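You operate a simulated robot arm through the tools that you are given. There is no shell and no other tool. Be economical: measure what you need, move in short steps, check, and stop when the job is done.

You are at the controls of a simulated robot arm. One attempt, no reset.

## Task
Take the blue spacer ring and leave it on the grey side table top.
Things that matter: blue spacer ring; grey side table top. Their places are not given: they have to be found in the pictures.

Only the result counts: the job must be done as asked and must still hold three seconds after the hand-in. Knocking over, shifting, dropping, spilling or breaking anything else fails it.

## Robot
A 7-joint arm with a two-finger parallel gripper, fixed in place. Base frame: the origin is at the foot of the arm, x ahead of it, y to its left, z up. Units: mm, degrees, N and s.
With the tool pointing down near the work surface it reaches from about 220 to 580 mm from the base axis. Its first joint turns from -66.0 to 66.0 degrees. Payload 2.5 kg.
Tool frame: the origin (TCP) lies between the finger pads and is the grasp point; the fingertips stand 23 mm ahead of it; z points along the fingers, y is the line along which they close. Largest opening 94 mm; finger width 38, thickness 10; the body of the gripper, 54 by 96 mm, starts 39 mm behind the TCP.
Orientation is told as [roll, pitch, yaw] about the base's x, y, z axes, in that order, counted from this pose: with the fingers straight down and closing along the base's y, the tool's x points along the base's -x, its y along +y and its z along -z.

## Interface
- The arm moves only by the tool apply_moves. Its argument "targets" is a list of rows, each a list of 5 numbers: the shift along the tool's x, y, z in units of 30 mm (1.0 is 30 mm), then the turn about the tool's z in units of 5 degrees (1.0 is 5 degrees), then the finger opening in mm, from 0 to 94. In form: [[dx, dy, dz, yaw, jaw], ...]. A call has 1 to 10 rows; each row shifts and turns the commanded pose from where the row before left it, along the tool's axes as they then stand. A call with a number of a shift or a turn outside -1 to 1 is refused whole. Each row takes 0.2 s and may step no farther than 50 mm and 8.6 degrees from the row before; otherwise, or with a gripper value out of range, the whole call is refused. A pose out of reach is approached as far as the arm can. The call stops where the force on the tool passes 40 N (or 10 N more than at its start, if that is more) or the arm is blocked; 0.2 s more then pass. The fingers move at their own pace (about 108 mm/s each) and stop on an object; they squeeze with about 29 N. The grip force told is the motor's: it shows also when the fingers shut on nothing. Time passes only in rows, and 0.2 s behind the last, so rows that do not move let the fingers close. It gives the time, the measured TCP pose, the force on the tool (base axes), the opening and the grip force at its end, in the units of the frame above (readings bear some noise), and new pictures: "views" is both (left out), scene, wrist or none.
- Cameras (640 x 400 px; columns grow to the right, rows downward): "scene" is fixed at [125.2, -422, 524.3]; the picture's right is [0.74, -0.68, 0.00], its down [-0.51, -0.56, -0.65] and it looks along [0.44, 0.48, -0.76] (base axes); focal length 218 px, centre (320, 200). "wrist" rides on the gripper at [-39, 0, -44] in the tool frame; the picture's right is [0.00, -1.00, 0.00], its down [0.97, 0.00, -0.24] and it looks along [0.24, 0.00, 0.97] (tool axes); focal length 218 px, centre (320, 200).
- measure_at(camera, pixels): for up to 12 pixels [column, row] of the newest picture of that camera ("zoom" is the newest enlarged one), the place [x, y, z] in the base frame of the surface seen there, good to about 2 mm. The clock stands still meanwhile.
- inspect(camera, box): a new picture of the part [left, top, right, bottom] of that camera's present view, enlarged. The clock stands still meanwhile.
- job_done(): hands the job in; it is judged then, once.

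Keep the steps short. Do not move on a guess: measure, check each grasp and each placing, and mend mistakes. In all there are 60 turns and 120 pictures (those below and enlarged ones count). Leave the gripper open and the arm clear of the work at the hand-in unless told otherwise, and finish with a single line.

The tools are called after "Call:" by a JSON object that holds its "method" and its "body". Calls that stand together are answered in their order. apply_moves: Moves the arm, as the interface text tells. Its arguments: {"type":"object","properties":{"targets":{"type":"array"},"views":{"type":"string","enum":["both","scene","wrist","none"]}},"required":["targets"]} The other tools are called the same way: measure_at (camera, pixels) gives the place of the surface under pixels of a picture; inspect (camera, box) takes an enlarged picture of a part of a camera's view; job_done () hands the job in.

At the start:

```text
time_s: 0.0
ee_pos: [320.9, -37.6, 301.4]
tool_rot: [0.1, 0.0, 0.1]
contact_force: [-0.6, 0.5, 0.4]
opening: 94.0
gripper_force: 0.1
```

scene: 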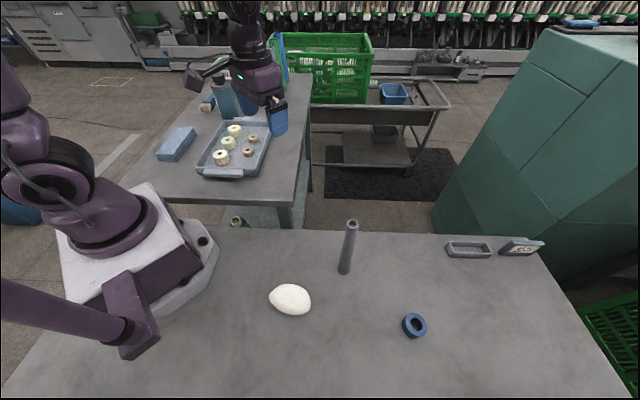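
wrist: 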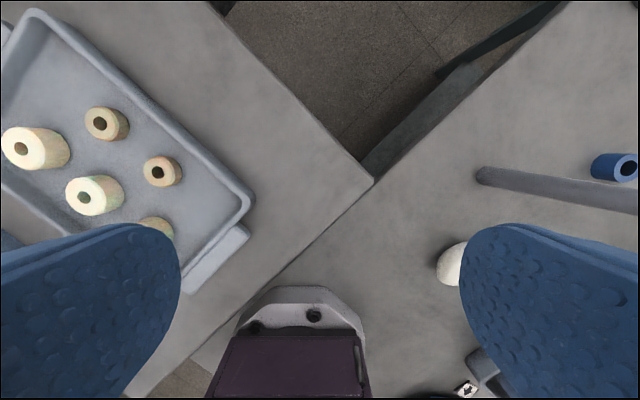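

I see a blue ring near (415,326) in the scene, and two grey tables. I'll measure the ring, both tables and the objects around them.

Call:
{"method": "measure_at", "body": {"camera": "scene", "pixels": [[415, 318], [415, 327], [425, 345], [350, 225], [345, 272], [290, 298], [250, 190], [180, 185], [290, 150], [300, 100], [235, 172], [500, 300]]}}

Call:
{"method": "inspect", "body": {"camera": "scene", "box": [130, 60, 350, 240]}}

Call:
{"method": "inspect", "body": {"camera": "scene", "box": [370, 290, 460, 350]}}

```text
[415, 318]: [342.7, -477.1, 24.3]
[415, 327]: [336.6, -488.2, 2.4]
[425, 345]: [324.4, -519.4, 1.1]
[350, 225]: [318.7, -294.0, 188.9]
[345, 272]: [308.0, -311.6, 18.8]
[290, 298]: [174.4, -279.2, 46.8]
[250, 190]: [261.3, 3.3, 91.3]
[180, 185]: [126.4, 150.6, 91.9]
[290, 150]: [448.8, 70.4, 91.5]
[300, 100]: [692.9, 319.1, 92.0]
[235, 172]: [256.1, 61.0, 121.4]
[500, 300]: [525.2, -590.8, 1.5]
```

```text
2.22 times, centred on (240, 150) of scene
```

zoom: 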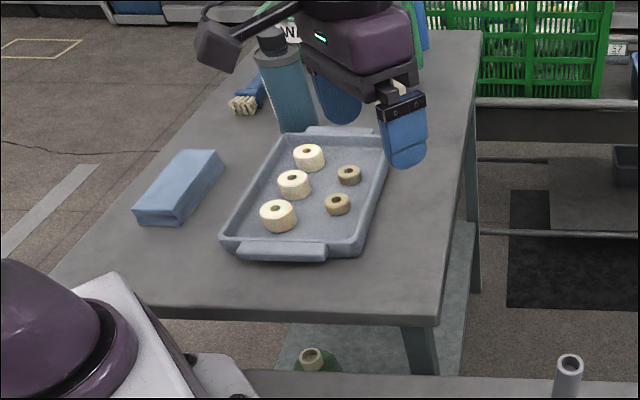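

```text
6.67 times, centred on (415, 320) of scene
```

zoom: 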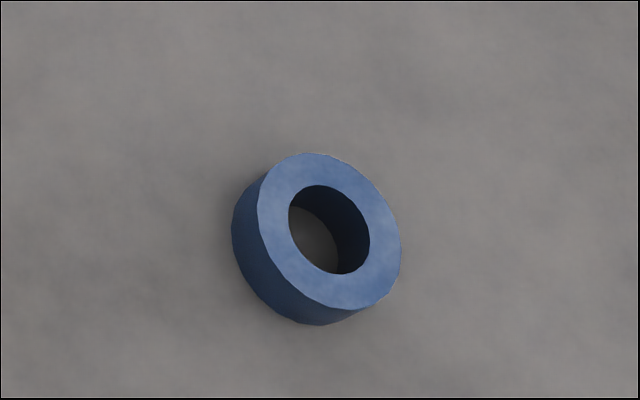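

The ring stands at about (343,-480) with its top near z=24. The side table top is at z≈91.5. Next I'll measure the ring's edges precisely, then the free part of the side table.

Call:
{"method": "measure_at", "body": {"camera": "zoom", "pixels": [[308, 158], [262, 200], [275, 262], [345, 303], [395, 250], [375, 190], [318, 190], [293, 220], [340, 270], [366, 240], [238, 240], [300, 320]]}}

Call:
{"method": "measure_at", "body": {"camera": "scene", "pixels": [[240, 178], [268, 128], [278, 200], [292, 204], [298, 150], [280, 160], [270, 175], [304, 110], [244, 170], [265, 145], [353, 221], [349, 221]]}}

```text
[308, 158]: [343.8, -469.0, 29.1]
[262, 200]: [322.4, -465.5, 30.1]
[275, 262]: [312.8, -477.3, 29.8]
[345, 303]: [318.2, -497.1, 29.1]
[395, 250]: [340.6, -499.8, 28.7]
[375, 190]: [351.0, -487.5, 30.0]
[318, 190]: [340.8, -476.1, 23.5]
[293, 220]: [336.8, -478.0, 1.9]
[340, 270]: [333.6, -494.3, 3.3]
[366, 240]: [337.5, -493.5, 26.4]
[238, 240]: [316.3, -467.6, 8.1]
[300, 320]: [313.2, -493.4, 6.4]
```

```text
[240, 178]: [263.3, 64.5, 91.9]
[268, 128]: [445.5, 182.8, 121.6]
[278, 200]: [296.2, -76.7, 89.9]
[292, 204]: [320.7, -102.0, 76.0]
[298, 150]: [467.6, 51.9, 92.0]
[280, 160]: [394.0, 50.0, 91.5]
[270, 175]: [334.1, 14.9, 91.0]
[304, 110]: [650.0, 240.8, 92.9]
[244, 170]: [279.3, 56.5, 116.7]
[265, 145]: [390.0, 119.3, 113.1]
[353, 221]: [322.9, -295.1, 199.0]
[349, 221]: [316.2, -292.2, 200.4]
```

The ring centre is about (331.5,-483), with outer diameter ≈40 and height ≈29.5. Its radius from the base is 586 mm at azimuth -55.5°. The post at (319,-294) reaches z≈200. I'll stay at z≈300 and swing along an arc towards the ring's azimuth, turning the tool as I go.

Call:
{"method": "apply_moves", "body": {"targets": [[0, -0.94, 0, 1, 94], [0, -0.94, 0, 1, 94], [0, -0.94, 0, 1, 94], [0, -0.94, 0, 1, 94], [0, -0.94, 0, 1, 94], [0, -0.94, 0, 1, 94], [0, -0.94, 0, 1, 94], [0, -0.94, 0, 1, 94], [0, -0.94, 0, 1, 94], [0, -0.94, 0, 1, 94]]}}

```text
time_s: 2.2
ee_pos: [215.4, -288.9, 302.5]
tool_rot: [-0.1, 0.0, -49.9]
contact_force: [0.3, -0.7, 0.2]
opening: 94.0
gripper_force: 0.1
```

scene: 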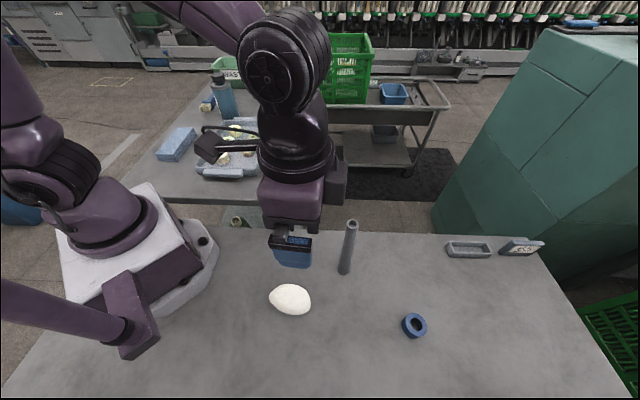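
wrist: 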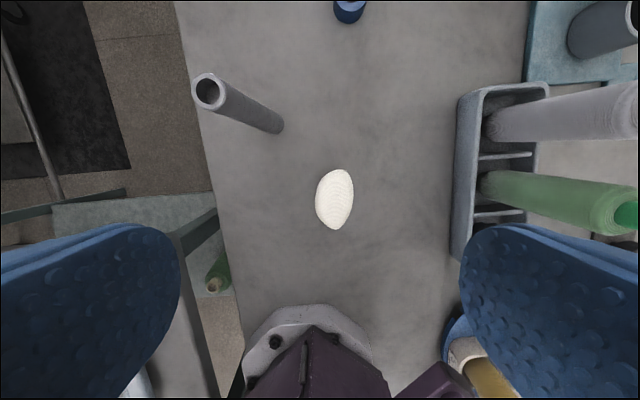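

No contact, and yaw is now -49.9°. The ring shows at the top of the wrist view, near (348,8). Next I'll move outward about 205 mm and 36 mm sideways at this height.

Call:
{"method": "apply_moves", "body": {"targets": [[-0.85, -0.15, 0, 0, 94], [-0.85, -0.15, 0, 0, 94], [-0.85, -0.15, 0, 0, 94], [-0.85, -0.15, 0, 0, 94], [-0.85, -0.15, 0, 0, 94], [-0.85, -0.15, 0, 0, 94], [-0.85, -0.15, 0, 0, 94], [-0.85, -0.15, 0, 0, 94]]}}

```text
time_s: 4.0
ee_pos: [321.3, -468.1, 301.7]
tool_rot: [0.0, 0.0, -49.9]
contact_force: [0.2, -0.5, 0.0]
opening: 93.7
gripper_force: 0.0
```

scene: 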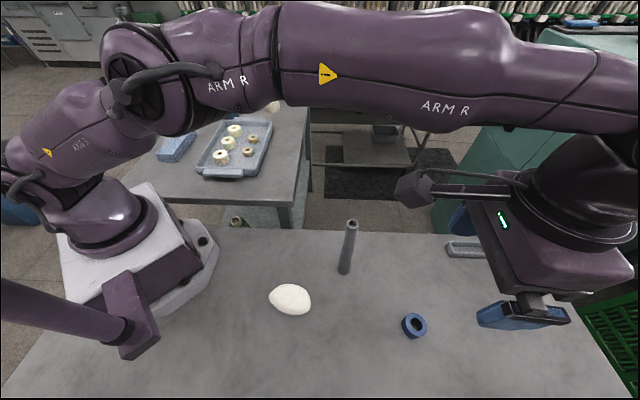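
wrist: 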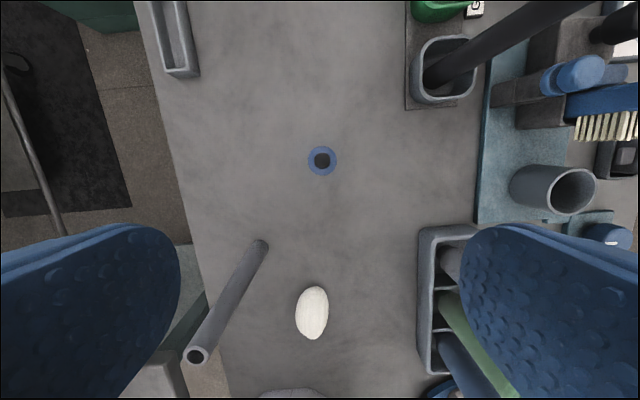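

The ring is at (321,160) in the wrist view. I'll check its centre with this camera.

Call:
{"method": "measure_at", "body": {"camera": "wrist", "pixels": [[309, 160], [334, 160], [321, 148], [321, 173], [320, 162], [265, 245], [195, 355], [420, 260], [410, 100]]}}

```text
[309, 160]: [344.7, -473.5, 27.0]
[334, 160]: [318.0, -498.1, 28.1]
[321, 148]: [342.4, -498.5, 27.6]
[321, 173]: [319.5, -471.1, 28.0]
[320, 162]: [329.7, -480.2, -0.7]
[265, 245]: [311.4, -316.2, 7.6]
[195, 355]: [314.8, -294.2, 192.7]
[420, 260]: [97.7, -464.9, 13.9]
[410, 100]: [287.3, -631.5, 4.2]
```

The centre is confirmed at about (331,-485). I'll descend to z≈92 while correcting about 13 mm outward and 3 mm sideways.

Call:
{"method": "apply_moves", "body": {"targets": [[-0.22, -0.05, 1, 0, 94], [-0.22, -0.06, 1, 0, 94], [0, 0, 1, 0, 94], [0, 0, 1, 0, 94], [0, 0, 1, 0, 94], [0, 0, 1, 0, 94], [0, 0, 1, 0, 94]]}}

```text
time_s: 5.6
ee_pos: [325.6, -480.1, 91.1]
tool_rot: [0.0, 0.0, -50.1]
contact_force: [0.3, -0.6, 0.5]
opening: 93.9
gripper_force: 0.1
```

scene: 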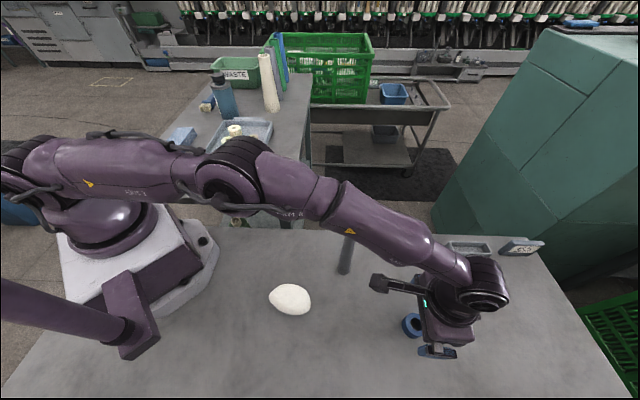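
wrist: 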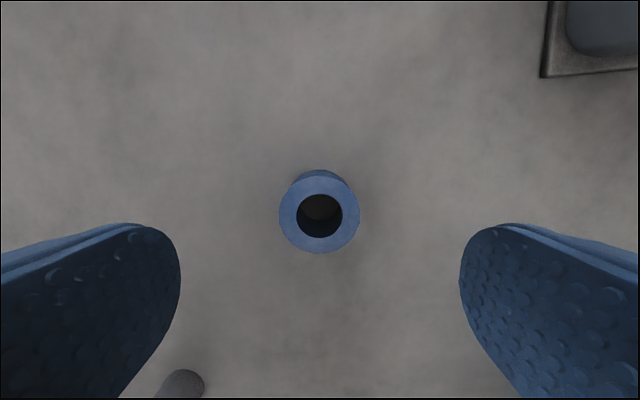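

The ring is centred between the fingers at column 320. I'll descend 65 mm to z≈26, with a touch more outward.

Call:
{"method": "apply_moves", "body": {"targets": [[-0.1, 0, 0.7, 0, 94], [-0.1, 0, 0.7, 0, 94], [0, 0, 0.5, 0, 94], [0, 0, 0.25, 0, 94]]}}

```text
time_s: 6.6
ee_pos: [330.4, -485.3, 26.9]
tool_rot: [0.0, 0.0, -50.0]
contact_force: [-0.8, -0.7, -0.1]
opening: 94.0
gripper_force: 0.0
```

scene: 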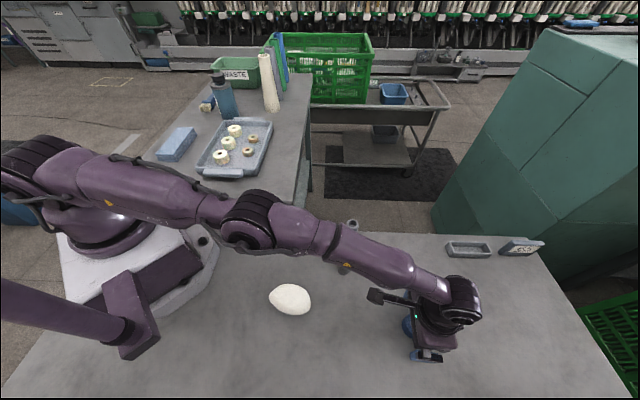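
wrist: 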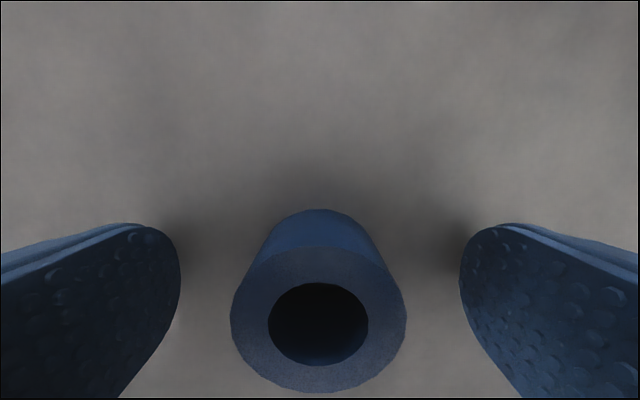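

TCP is at (330.4,-485.3,26.9) and the ring sits centred between the pads. I'll close the fingers without moving.

Call:
{"method": "apply_moves", "body": {"targets": [[0, 0, 0, 0, 60], [0, 0, 0, 0, 40], [0, 0, 0, 0, 20], [0, 0, 0, 0, 20], [0, 0, 0, 0, 20]], "views": "wrist"}}

```text
time_s: 7.8
ee_pos: [329.7, -485.8, 27.3]
tool_rot: [-0.1, 0.0, -49.9]
contact_force: [0.2, -0.1, 0.3]
opening: 39.9
gripper_force: 29.6
```

wrist: 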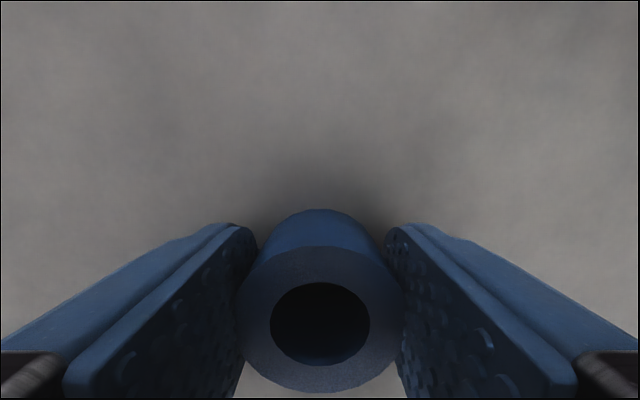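

The fingers stopped at 39.9 mm with 29.6 N, so the ring is held. I'll lift straight up to about z=297.

Call:
{"method": "apply_moves", "body": {"targets": [[0, 0, -0.5, 0, 20], [0, 0, -1, 0, 20], [0, 0, -1, 0, 20], [0, 0, -1, 0, 20], [0, 0, -1, 0, 20], [0, 0, -1, 0, 20], [0, 0, -1, 0, 20], [0, 0, -1, 0, 20], [0, 0, -1, 0, 20], [0, 0, -0.6, 0, 20]]}}

```text
time_s: 10.0
ee_pos: [326.1, -480.0, 299.9]
tool_rot: [0.0, 0.1, -49.9]
contact_force: [0.3, -0.5, -0.7]
opening: 39.7
gripper_force: 28.7
out of reach, approached as far as the arm can: row 10
```

scene: 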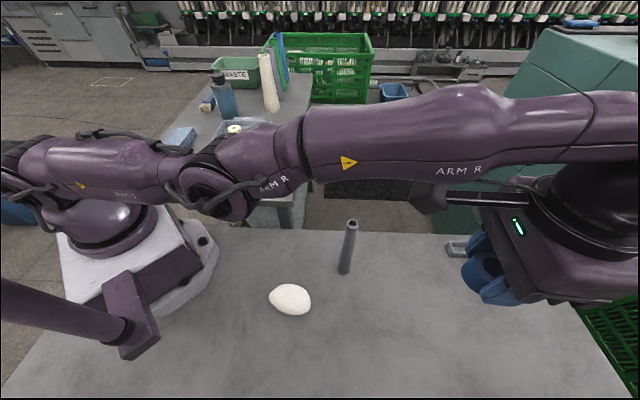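
wrist: 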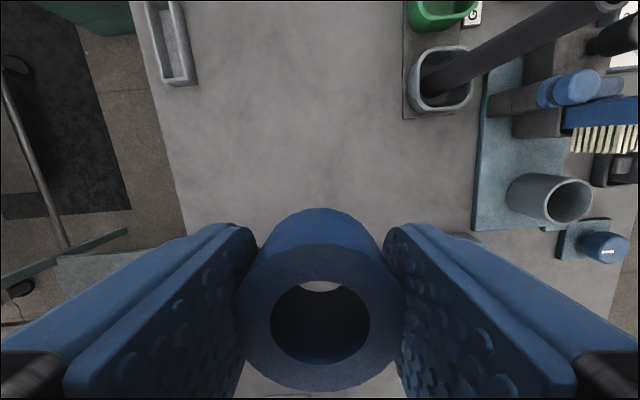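

The ring is held at z≈300. I'll retract along the same line I came out on.

Call:
{"method": "apply_moves", "body": {"targets": [[0.9, 0.15, 0, 0, 20], [0.9, 0.15, 0, 0, 20], [0.9, 0.15, 0, 0, 20], [0.9, 0.15, 0, 0, 20], [0.9, 0.15, 0, 0, 20], [0.9, 0.15, 0, 0, 20], [0.9, 0.15, 0, 0, 20], [0.9, 0.15, 0, 0, 20]], "views": "scene"}}

```text
time_s: 11.8
ee_pos: [328.3, -470.1, 323.7]
tool_rot: [0.0, 0.1, -50.1]
contact_force: [-0.9, 0.2, -0.8]
opening: 39.2
gripper_force: 28.6
out of reach, approached as far as the arm can: row 1, 2, 3, 4, 5, 6, 7, 8
```

scene: 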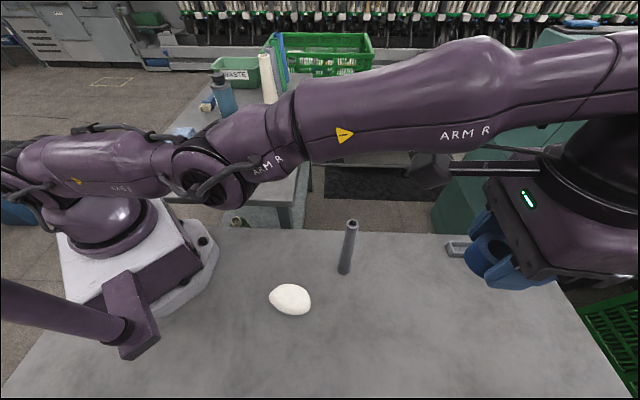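

The readings say "out of reach" for every row. The arm didn't retract; it drifted up to z=324 with the elbow in a lower posture than before. The ring is still held at 39.2 mm. I'll send one small downward step to see what it follows.

Call:
{"method": "apply_moves", "body": {"targets": [[0, 0, 0.5, 0, 20]], "views": "none"}}

```text
time_s: 12.2
ee_pos: [328.7, -474.6, 309.5]
tool_rot: [-0.1, 0.1, -50.0]
contact_force: [0.8, 0.3, 0.0]
opening: 39.4
gripper_force: 29.3
out of reach, approached as far as the arm can: row 1
```

It follows downward. I'll lower to about z=200, where the arm is less extreme, and retract from there. That line passes about 95 mm beside the post and well above the white object.

Call:
{"method": "apply_moves", "body": {"targets": [[0, 0, 1, 0, 20], [0, 0, 1, 0, 20], [0, 0, 1, 0, 20], [0, 0, 0.6, 0, 20]], "views": "none"}}

Call:
{"method": "apply_moves", "body": {"targets": [[0.5, 0, 0, 0, 20], [0.5, 0, 0, 0, 20]]}}

```text
time_s: 13.2
ee_pos: [341.5, -490.3, 204.8]
tool_rot: [0.1, 0.2, -50.0]
contact_force: [0.5, -0.9, 0.7]
opening: 39.4
gripper_force: 28.3
out of reach, approached as far as the arm can: row 1, 2, 3
```

```text
time_s: 13.8
ee_pos: [340.3, -492.8, 205.1]
tool_rot: [0.0, 0.0, -49.9]
contact_force: [0.2, 0.5, -0.4]
opening: 39.5
gripper_force: 28.7
out of reach, approached as far as the arm can: row 1, 2
```

scene: 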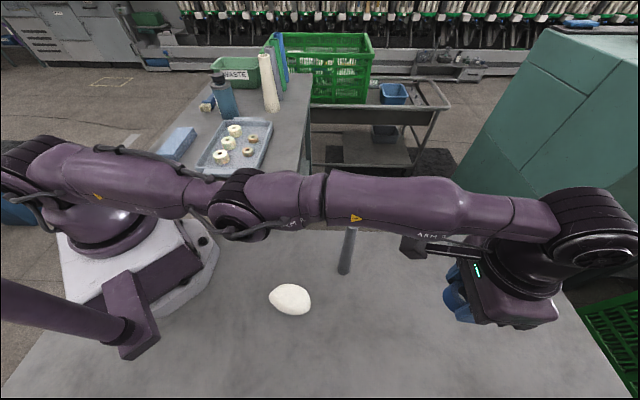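
wrist: 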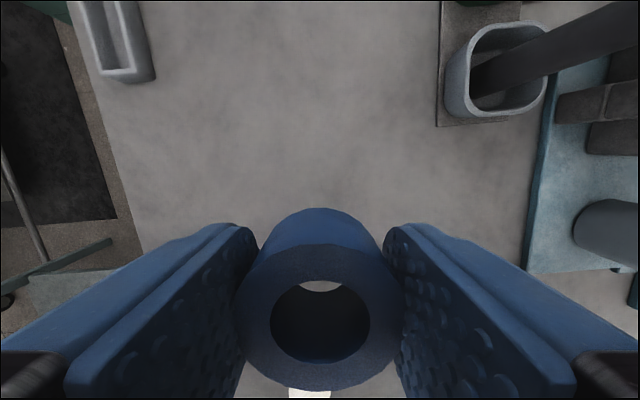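

Retracting is refused again and the arm looks almost straight. I'll measure the elbow, shoulder and wrist positions to understand the posture.

Call:
{"method": "measure_at", "body": {"camera": "scene", "pixels": [[35, 165], [80, 175], [150, 180], [195, 200], [235, 210], [290, 205], [340, 205], [440, 210], [520, 220], [590, 230], [500, 275], [180, 240]]}}

```text
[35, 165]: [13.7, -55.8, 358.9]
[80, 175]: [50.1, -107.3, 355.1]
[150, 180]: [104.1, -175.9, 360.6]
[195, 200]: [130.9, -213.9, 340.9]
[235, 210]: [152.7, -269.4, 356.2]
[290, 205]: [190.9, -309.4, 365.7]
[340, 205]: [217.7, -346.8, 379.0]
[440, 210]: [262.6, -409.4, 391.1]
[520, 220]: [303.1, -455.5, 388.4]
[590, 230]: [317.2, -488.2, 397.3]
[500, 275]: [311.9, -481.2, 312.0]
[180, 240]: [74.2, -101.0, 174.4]
```

The arm is practically straight, with the elbow slightly below the shoulder–wrist line. It seems stuck on the wrong side of its straight position. Stretching slightly outward and then pulling in may flip the elbow back. The way outward is clear at this height, so I'll try a small stretch.

Call:
{"method": "apply_moves", "body": {"targets": [[-0.4, 0, 0, 0, 20], [-0.4, 0, 0, 0, 20]], "views": "none"}}

Call:
{"method": "apply_moves", "body": {"targets": [[0.5, 0, 0, 0, 20], [0.5, 0, 0, 0, 20]], "views": "scene"}}

```text
time_s: 14.4
ee_pos: [342.4, -490.9, 204.7]
tool_rot: [0.0, -0.1, -50.0]
contact_force: [0.3, 0.9, 0.0]
opening: 39.4
gripper_force: 29.2
out of reach, approached as far as the arm can: row 1, 2
```

```text
time_s: 15.0
ee_pos: [322.7, -469.1, 204.0]
tool_rot: [0.0, 0.0, -50.0]
contact_force: [0.1, -0.5, -0.7]
opening: 39.4
gripper_force: 29.2
```

scene: 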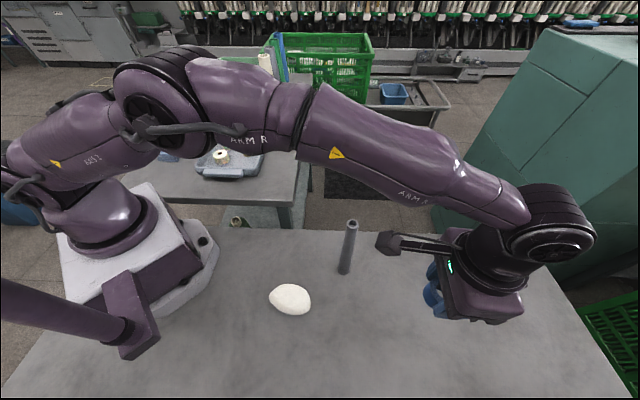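

That worked: the elbow is up again and the arm retracts normally. I'll raise to z≈300 while pulling in, with the post still about 110 mm to the side.

Call:
{"method": "apply_moves", "body": {"targets": [[0.8, 0, -0.8, 0, 20], [0.8, 0, -0.8, 0, 20], [0.8, 0, -0.8, 0, 20], [0.8, 0, -0.9, 0, 20], [0.9, 0, 0, 0, 20], [0.9, 0, 0, 0, 20], [0.9, 0, 0, 0, 20]]}}

```text
time_s: 16.6
ee_pos: [209.1, -332.0, 305.0]
tool_rot: [0.0, -0.1, -50.0]
contact_force: [-0.6, 0.5, 0.4]
opening: 39.6
gripper_force: 29.0
```

scene: 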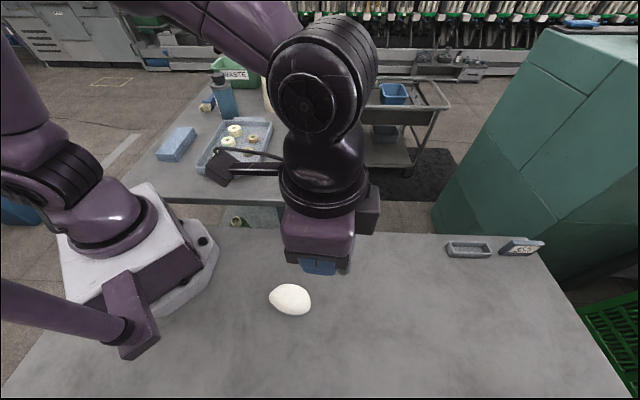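
wrist: 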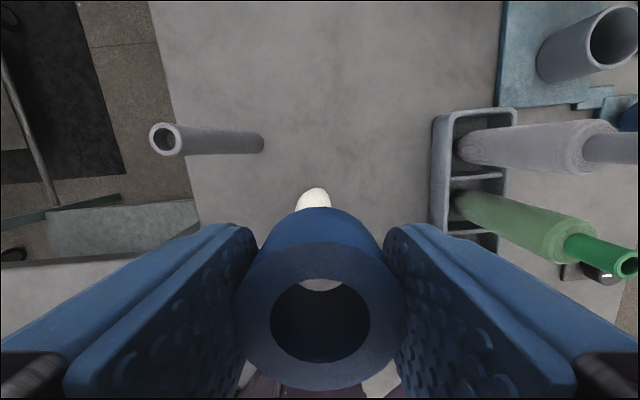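

The ring is held at z=305, clear of the post. I'll pull in about 54 mm more, then swing back along the arc to the side table.

Call:
{"method": "apply_moves", "body": {"targets": [[0.9, 0, 0, 0, 20], [0.9, 0, 0, 0, 20]], "views": "none"}}

Call:
{"method": "apply_moves", "body": {"targets": [[0, 0.95, 0, -1, 20], [0, 0.95, 0, -1, 20], [0, 0.95, 0, -1, 20], [0, 0.95, 0, -1, 20], [0, 0.95, 0, -1, 20], [0, 0.95, 0, -1, 20], [0, 0.95, 0, -1, 20], [0, 0.95, 0, -1, 20], [0, 0.95, 0, -1, 20], [0, 0.95, 0, -1, 20]]}}

```text
time_s: 17.2
ee_pos: [173.9, -291.9, 303.5]
tool_rot: [-0.1, 0.0, -50.0]
contact_force: [-0.7, 0.4, 0.0]
opening: 39.5
gripper_force: 29.1
```

```text
time_s: 19.4
ee_pos: [302.0, -46.2, 303.7]
tool_rot: [0.1, 0.0, 0.1]
contact_force: [-0.1, 0.0, -0.6]
opening: 39.4
gripper_force: 28.5
```

scene: 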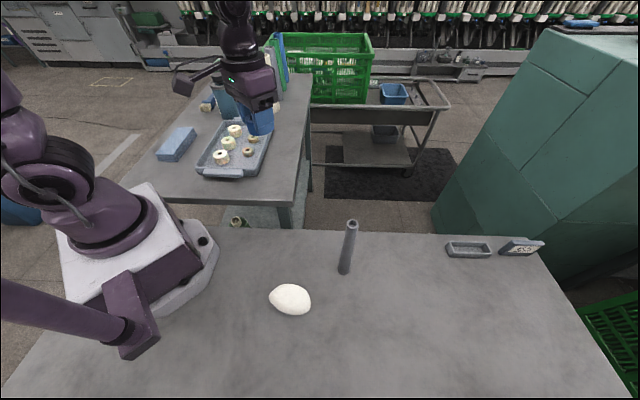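
wrist: 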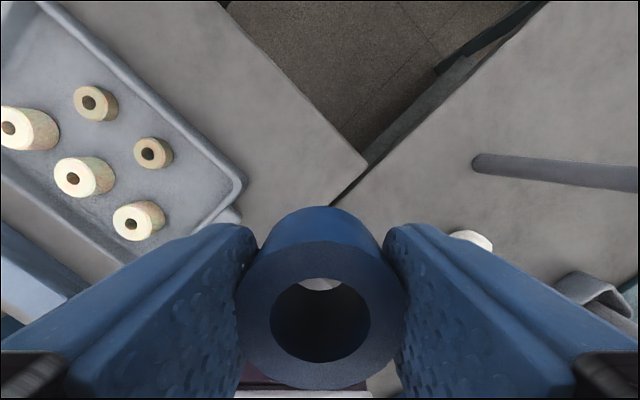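

The ring is back near the side table. I'll measure the tray's outer edge and the table's edges in the wrist view to pick a free spot.

Call:
{"method": "measure_at", "body": {"camera": "wrist", "pixels": [[241, 180], [236, 216], [170, 105], [110, 45], [362, 166], [300, 90], [245, 25], [290, 150], [230, 90], [270, 120], [335, 198], [210, 60]]}}

```text
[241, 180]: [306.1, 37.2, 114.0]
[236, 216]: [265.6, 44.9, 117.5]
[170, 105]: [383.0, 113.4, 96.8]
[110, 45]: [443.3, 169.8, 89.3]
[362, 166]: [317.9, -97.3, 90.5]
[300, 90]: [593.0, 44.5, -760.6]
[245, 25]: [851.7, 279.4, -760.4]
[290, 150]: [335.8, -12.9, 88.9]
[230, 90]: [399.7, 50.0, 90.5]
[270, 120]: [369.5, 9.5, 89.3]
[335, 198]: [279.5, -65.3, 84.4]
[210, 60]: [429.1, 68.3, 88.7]
```

The free strip lies between the tray rim (x−y≈269) and the right edge (x−y≈417). Its midpoint at (358,15) has about 52 mm on each side and is well behind the front edge. I'll move above it and turn 30° so the fingers open more along the strip.

Call:
{"method": "apply_moves", "body": {"targets": [[-0.622, 0.678, 0, 0, 20], [-0.622, 0.678, 0, 0, 20], [-0.622, 0.678, 0, 0, 20], [0, 0, 0, 1, 20], [0, 0, 0, 1, 20], [0, 0, 0, 1, 20], [0, 0, 0, 1, 20], [0, 0, 0, 1, 20], [0, 0, 0, 1, 20]]}}

```text
time_s: 21.4
ee_pos: [356.9, 13.4, 303.7]
tool_rot: [-0.1, 0.0, -30.2]
contact_force: [0.7, 0.4, -0.6]
opening: 38.9
gripper_force: 28.5
```

scene: 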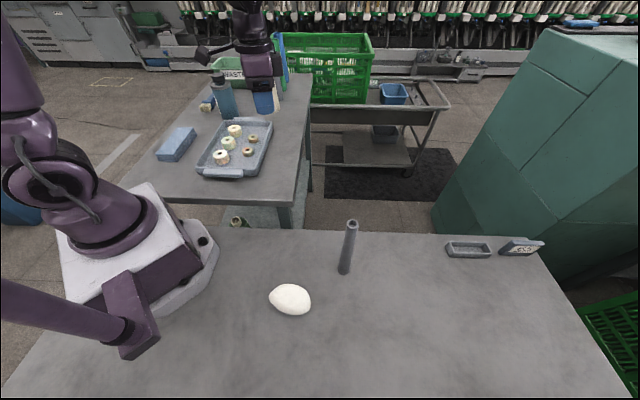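
wrist: 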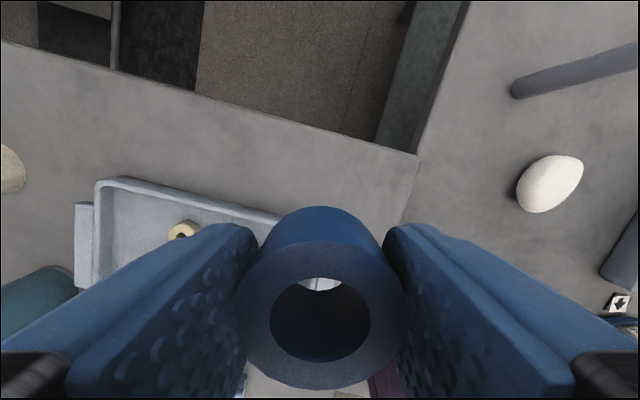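

I'm above the spot, with the tray to one side. Table contact is expected at TCP z≈117, so I'll descend to z≈130 first.

Call:
{"method": "apply_moves", "body": {"targets": [[0, 0, 1, 0, 20], [0, 0, 1, 0, 20], [0, 0, 1, 0, 20], [0, 0, 1, 0, 20], [0, 0, 1, 0, 20], [0, 0, 0.5, 0, 20], [0, 0, 0.3, 0, 20]]}}

```text
time_s: 23.0
ee_pos: [357.2, 14.1, 130.3]
tool_rot: [-0.1, 0.1, -30.0]
contact_force: [0.1, -0.6, -0.5]
opening: 39.0
gripper_force: 28.9
```

scene: 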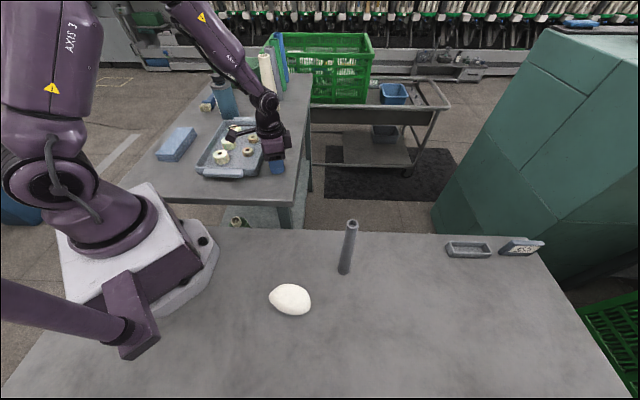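
wrist: 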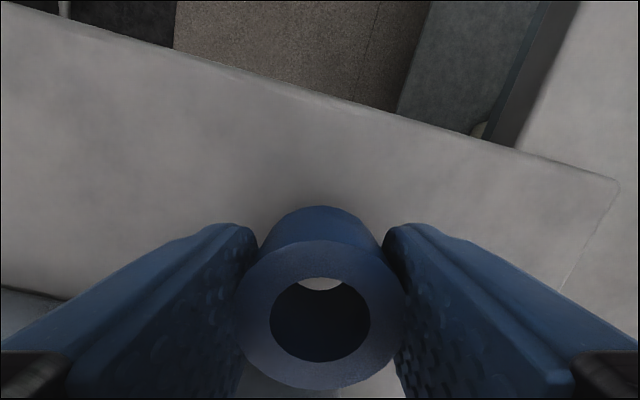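

Contact-free at z=130. A dark bracket on the wrist seems to hang over the tray near (232,135), so I'll check its clearance before going lower.

Call:
{"method": "inspect", "body": {"camera": "scene", "box": [190, 80, 310, 200]}}

Call:
{"method": "measure_at", "body": {"camera": "scene", "pixels": [[230, 140], [233, 133], [240, 136], [276, 170], [268, 150]]}}

```text
3.33 times, centred on (250, 140) of scene
```

zoom: 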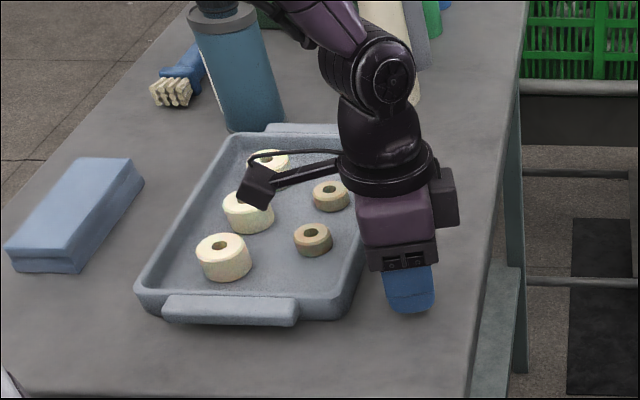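

```text
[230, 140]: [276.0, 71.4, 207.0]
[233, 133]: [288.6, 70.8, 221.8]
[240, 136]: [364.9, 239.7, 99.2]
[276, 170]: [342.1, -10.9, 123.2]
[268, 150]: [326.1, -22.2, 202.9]
```

The bracket is at z≈205, far above the tray. I'll lower gently until the ring touches at about z=117.

Call:
{"method": "apply_moves", "body": {"targets": [[0, 0, 0.2, 0, 20], [0, 0, 0.1, 0, 20], [0, 0, 0.06, 0, 20], [0, 0, 0, 0, 20]], "views": "none"}}

```text
time_s: 24.0
ee_pos: [357.5, 15.0, 118.4]
tool_rot: [0.0, 0.1, -30.0]
contact_force: [-0.5, -0.1, -0.4]
opening: 38.9
gripper_force: 29.2
```

No contact yet at z=118.4, so I'll continue in 1 mm steps.

Call:
{"method": "apply_moves", "body": {"targets": [[0, 0, 0.035, 0, 20], [0, 0, 0.035, 0, 20], [0, 0, 0, 0, 20]], "views": "none"}}

```text
time_s: 24.8
ee_pos: [357.9, 13.4, 115.8]
tool_rot: [0.0, 0.0, -30.0]
contact_force: [0.3, 0.0, -0.2]
opening: 39.0
gripper_force: 29.4
```

Call:
{"method": "apply_moves", "body": {"targets": [[0, 0, 0.03, 0, 20], [0, 0, 0, 0, 20]], "views": "none"}}

Call:
{"method": "inspect", "body": {"camera": "scene", "box": [245, 145, 305, 190]}}

```text
time_s: 25.4
ee_pos: [357.7, 14.2, 117.1]
tool_rot: [0.0, -0.1, -30.0]
contact_force: [-3.3, 0.1, 11.3]
opening: 39.0
gripper_force: 29.3
```

```text
8.89 times, centred on (275, 168) of scene
```

zoom: 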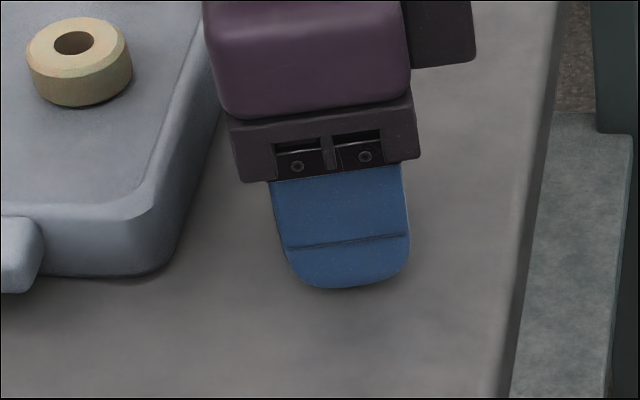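

The upward force is 11 N, so the ring rests on the side table. I'll open the fingers to 64 mm in small stages.

Call:
{"method": "apply_moves", "body": {"targets": [[0, 0, 0, 0, 46], [0, 0, 0, 0, 56], [0, 0, 0, 0, 64], [0, 0, 0, 0, 64]], "views": "wrist"}}

```text
time_s: 26.4
ee_pos: [358.7, 13.9, 116.3]
tool_rot: [0.0, -0.1, -30.0]
contact_force: [0.0, 0.3, 0.7]
opening: 63.9
gripper_force: 0.1
```

wrist: 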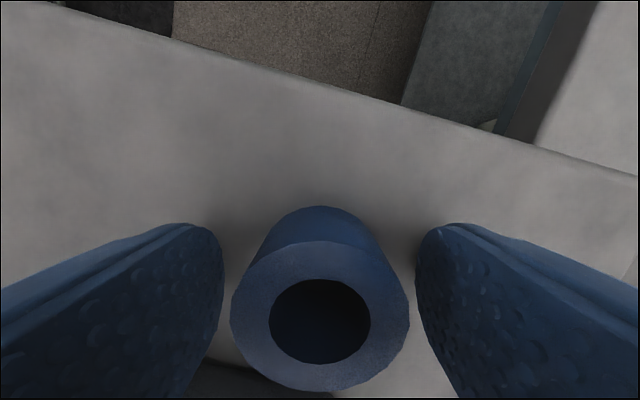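

The ring is free and stands upright between the open fingers. I'll rise straight up.

Call:
{"method": "apply_moves", "body": {"targets": [[0, 0, -0.5, 0, 64], [0, 0, -1, 0, 64], [0, 0, -1, 0, 64], [0, 0, -1, 0, 64], [0, 0, -1, 0, 64], [0, 0, -1, 0, 64], [0, 0, -0.5, 0, 94]]}}

```text
time_s: 28.0
ee_pos: [355.9, 15.0, 295.8]
tool_rot: [0.0, 0.1, -30.0]
contact_force: [0.9, 0.3, 0.0]
opening: 94.2
gripper_force: 0.1
```

scene: 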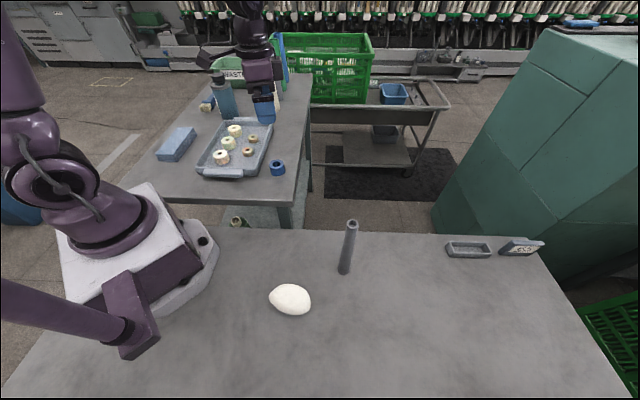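
wrist: 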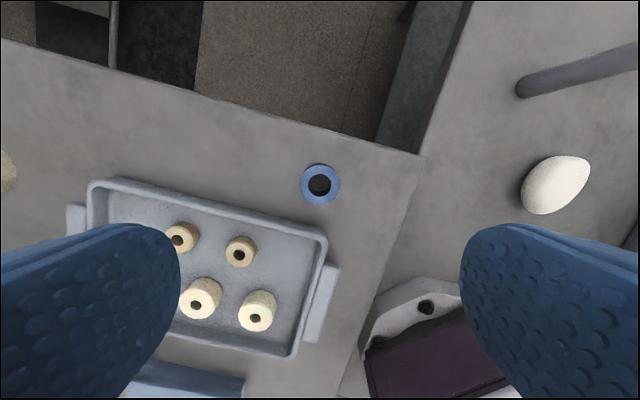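

The ring lies flat on the side table at (320,184) in the wrist view, clear of the tray and the edges. The gripper is open and high, and everything else is where it was, so I'm handing in.

Call:
{"method": "job_done", "body": {}}

```text
The job is handed in.
```

The blue spacer ring is on the grey side table top, upright and clear of the tray and table edges; the gripper is open, the arm is clear, and nothing else was seen to move.
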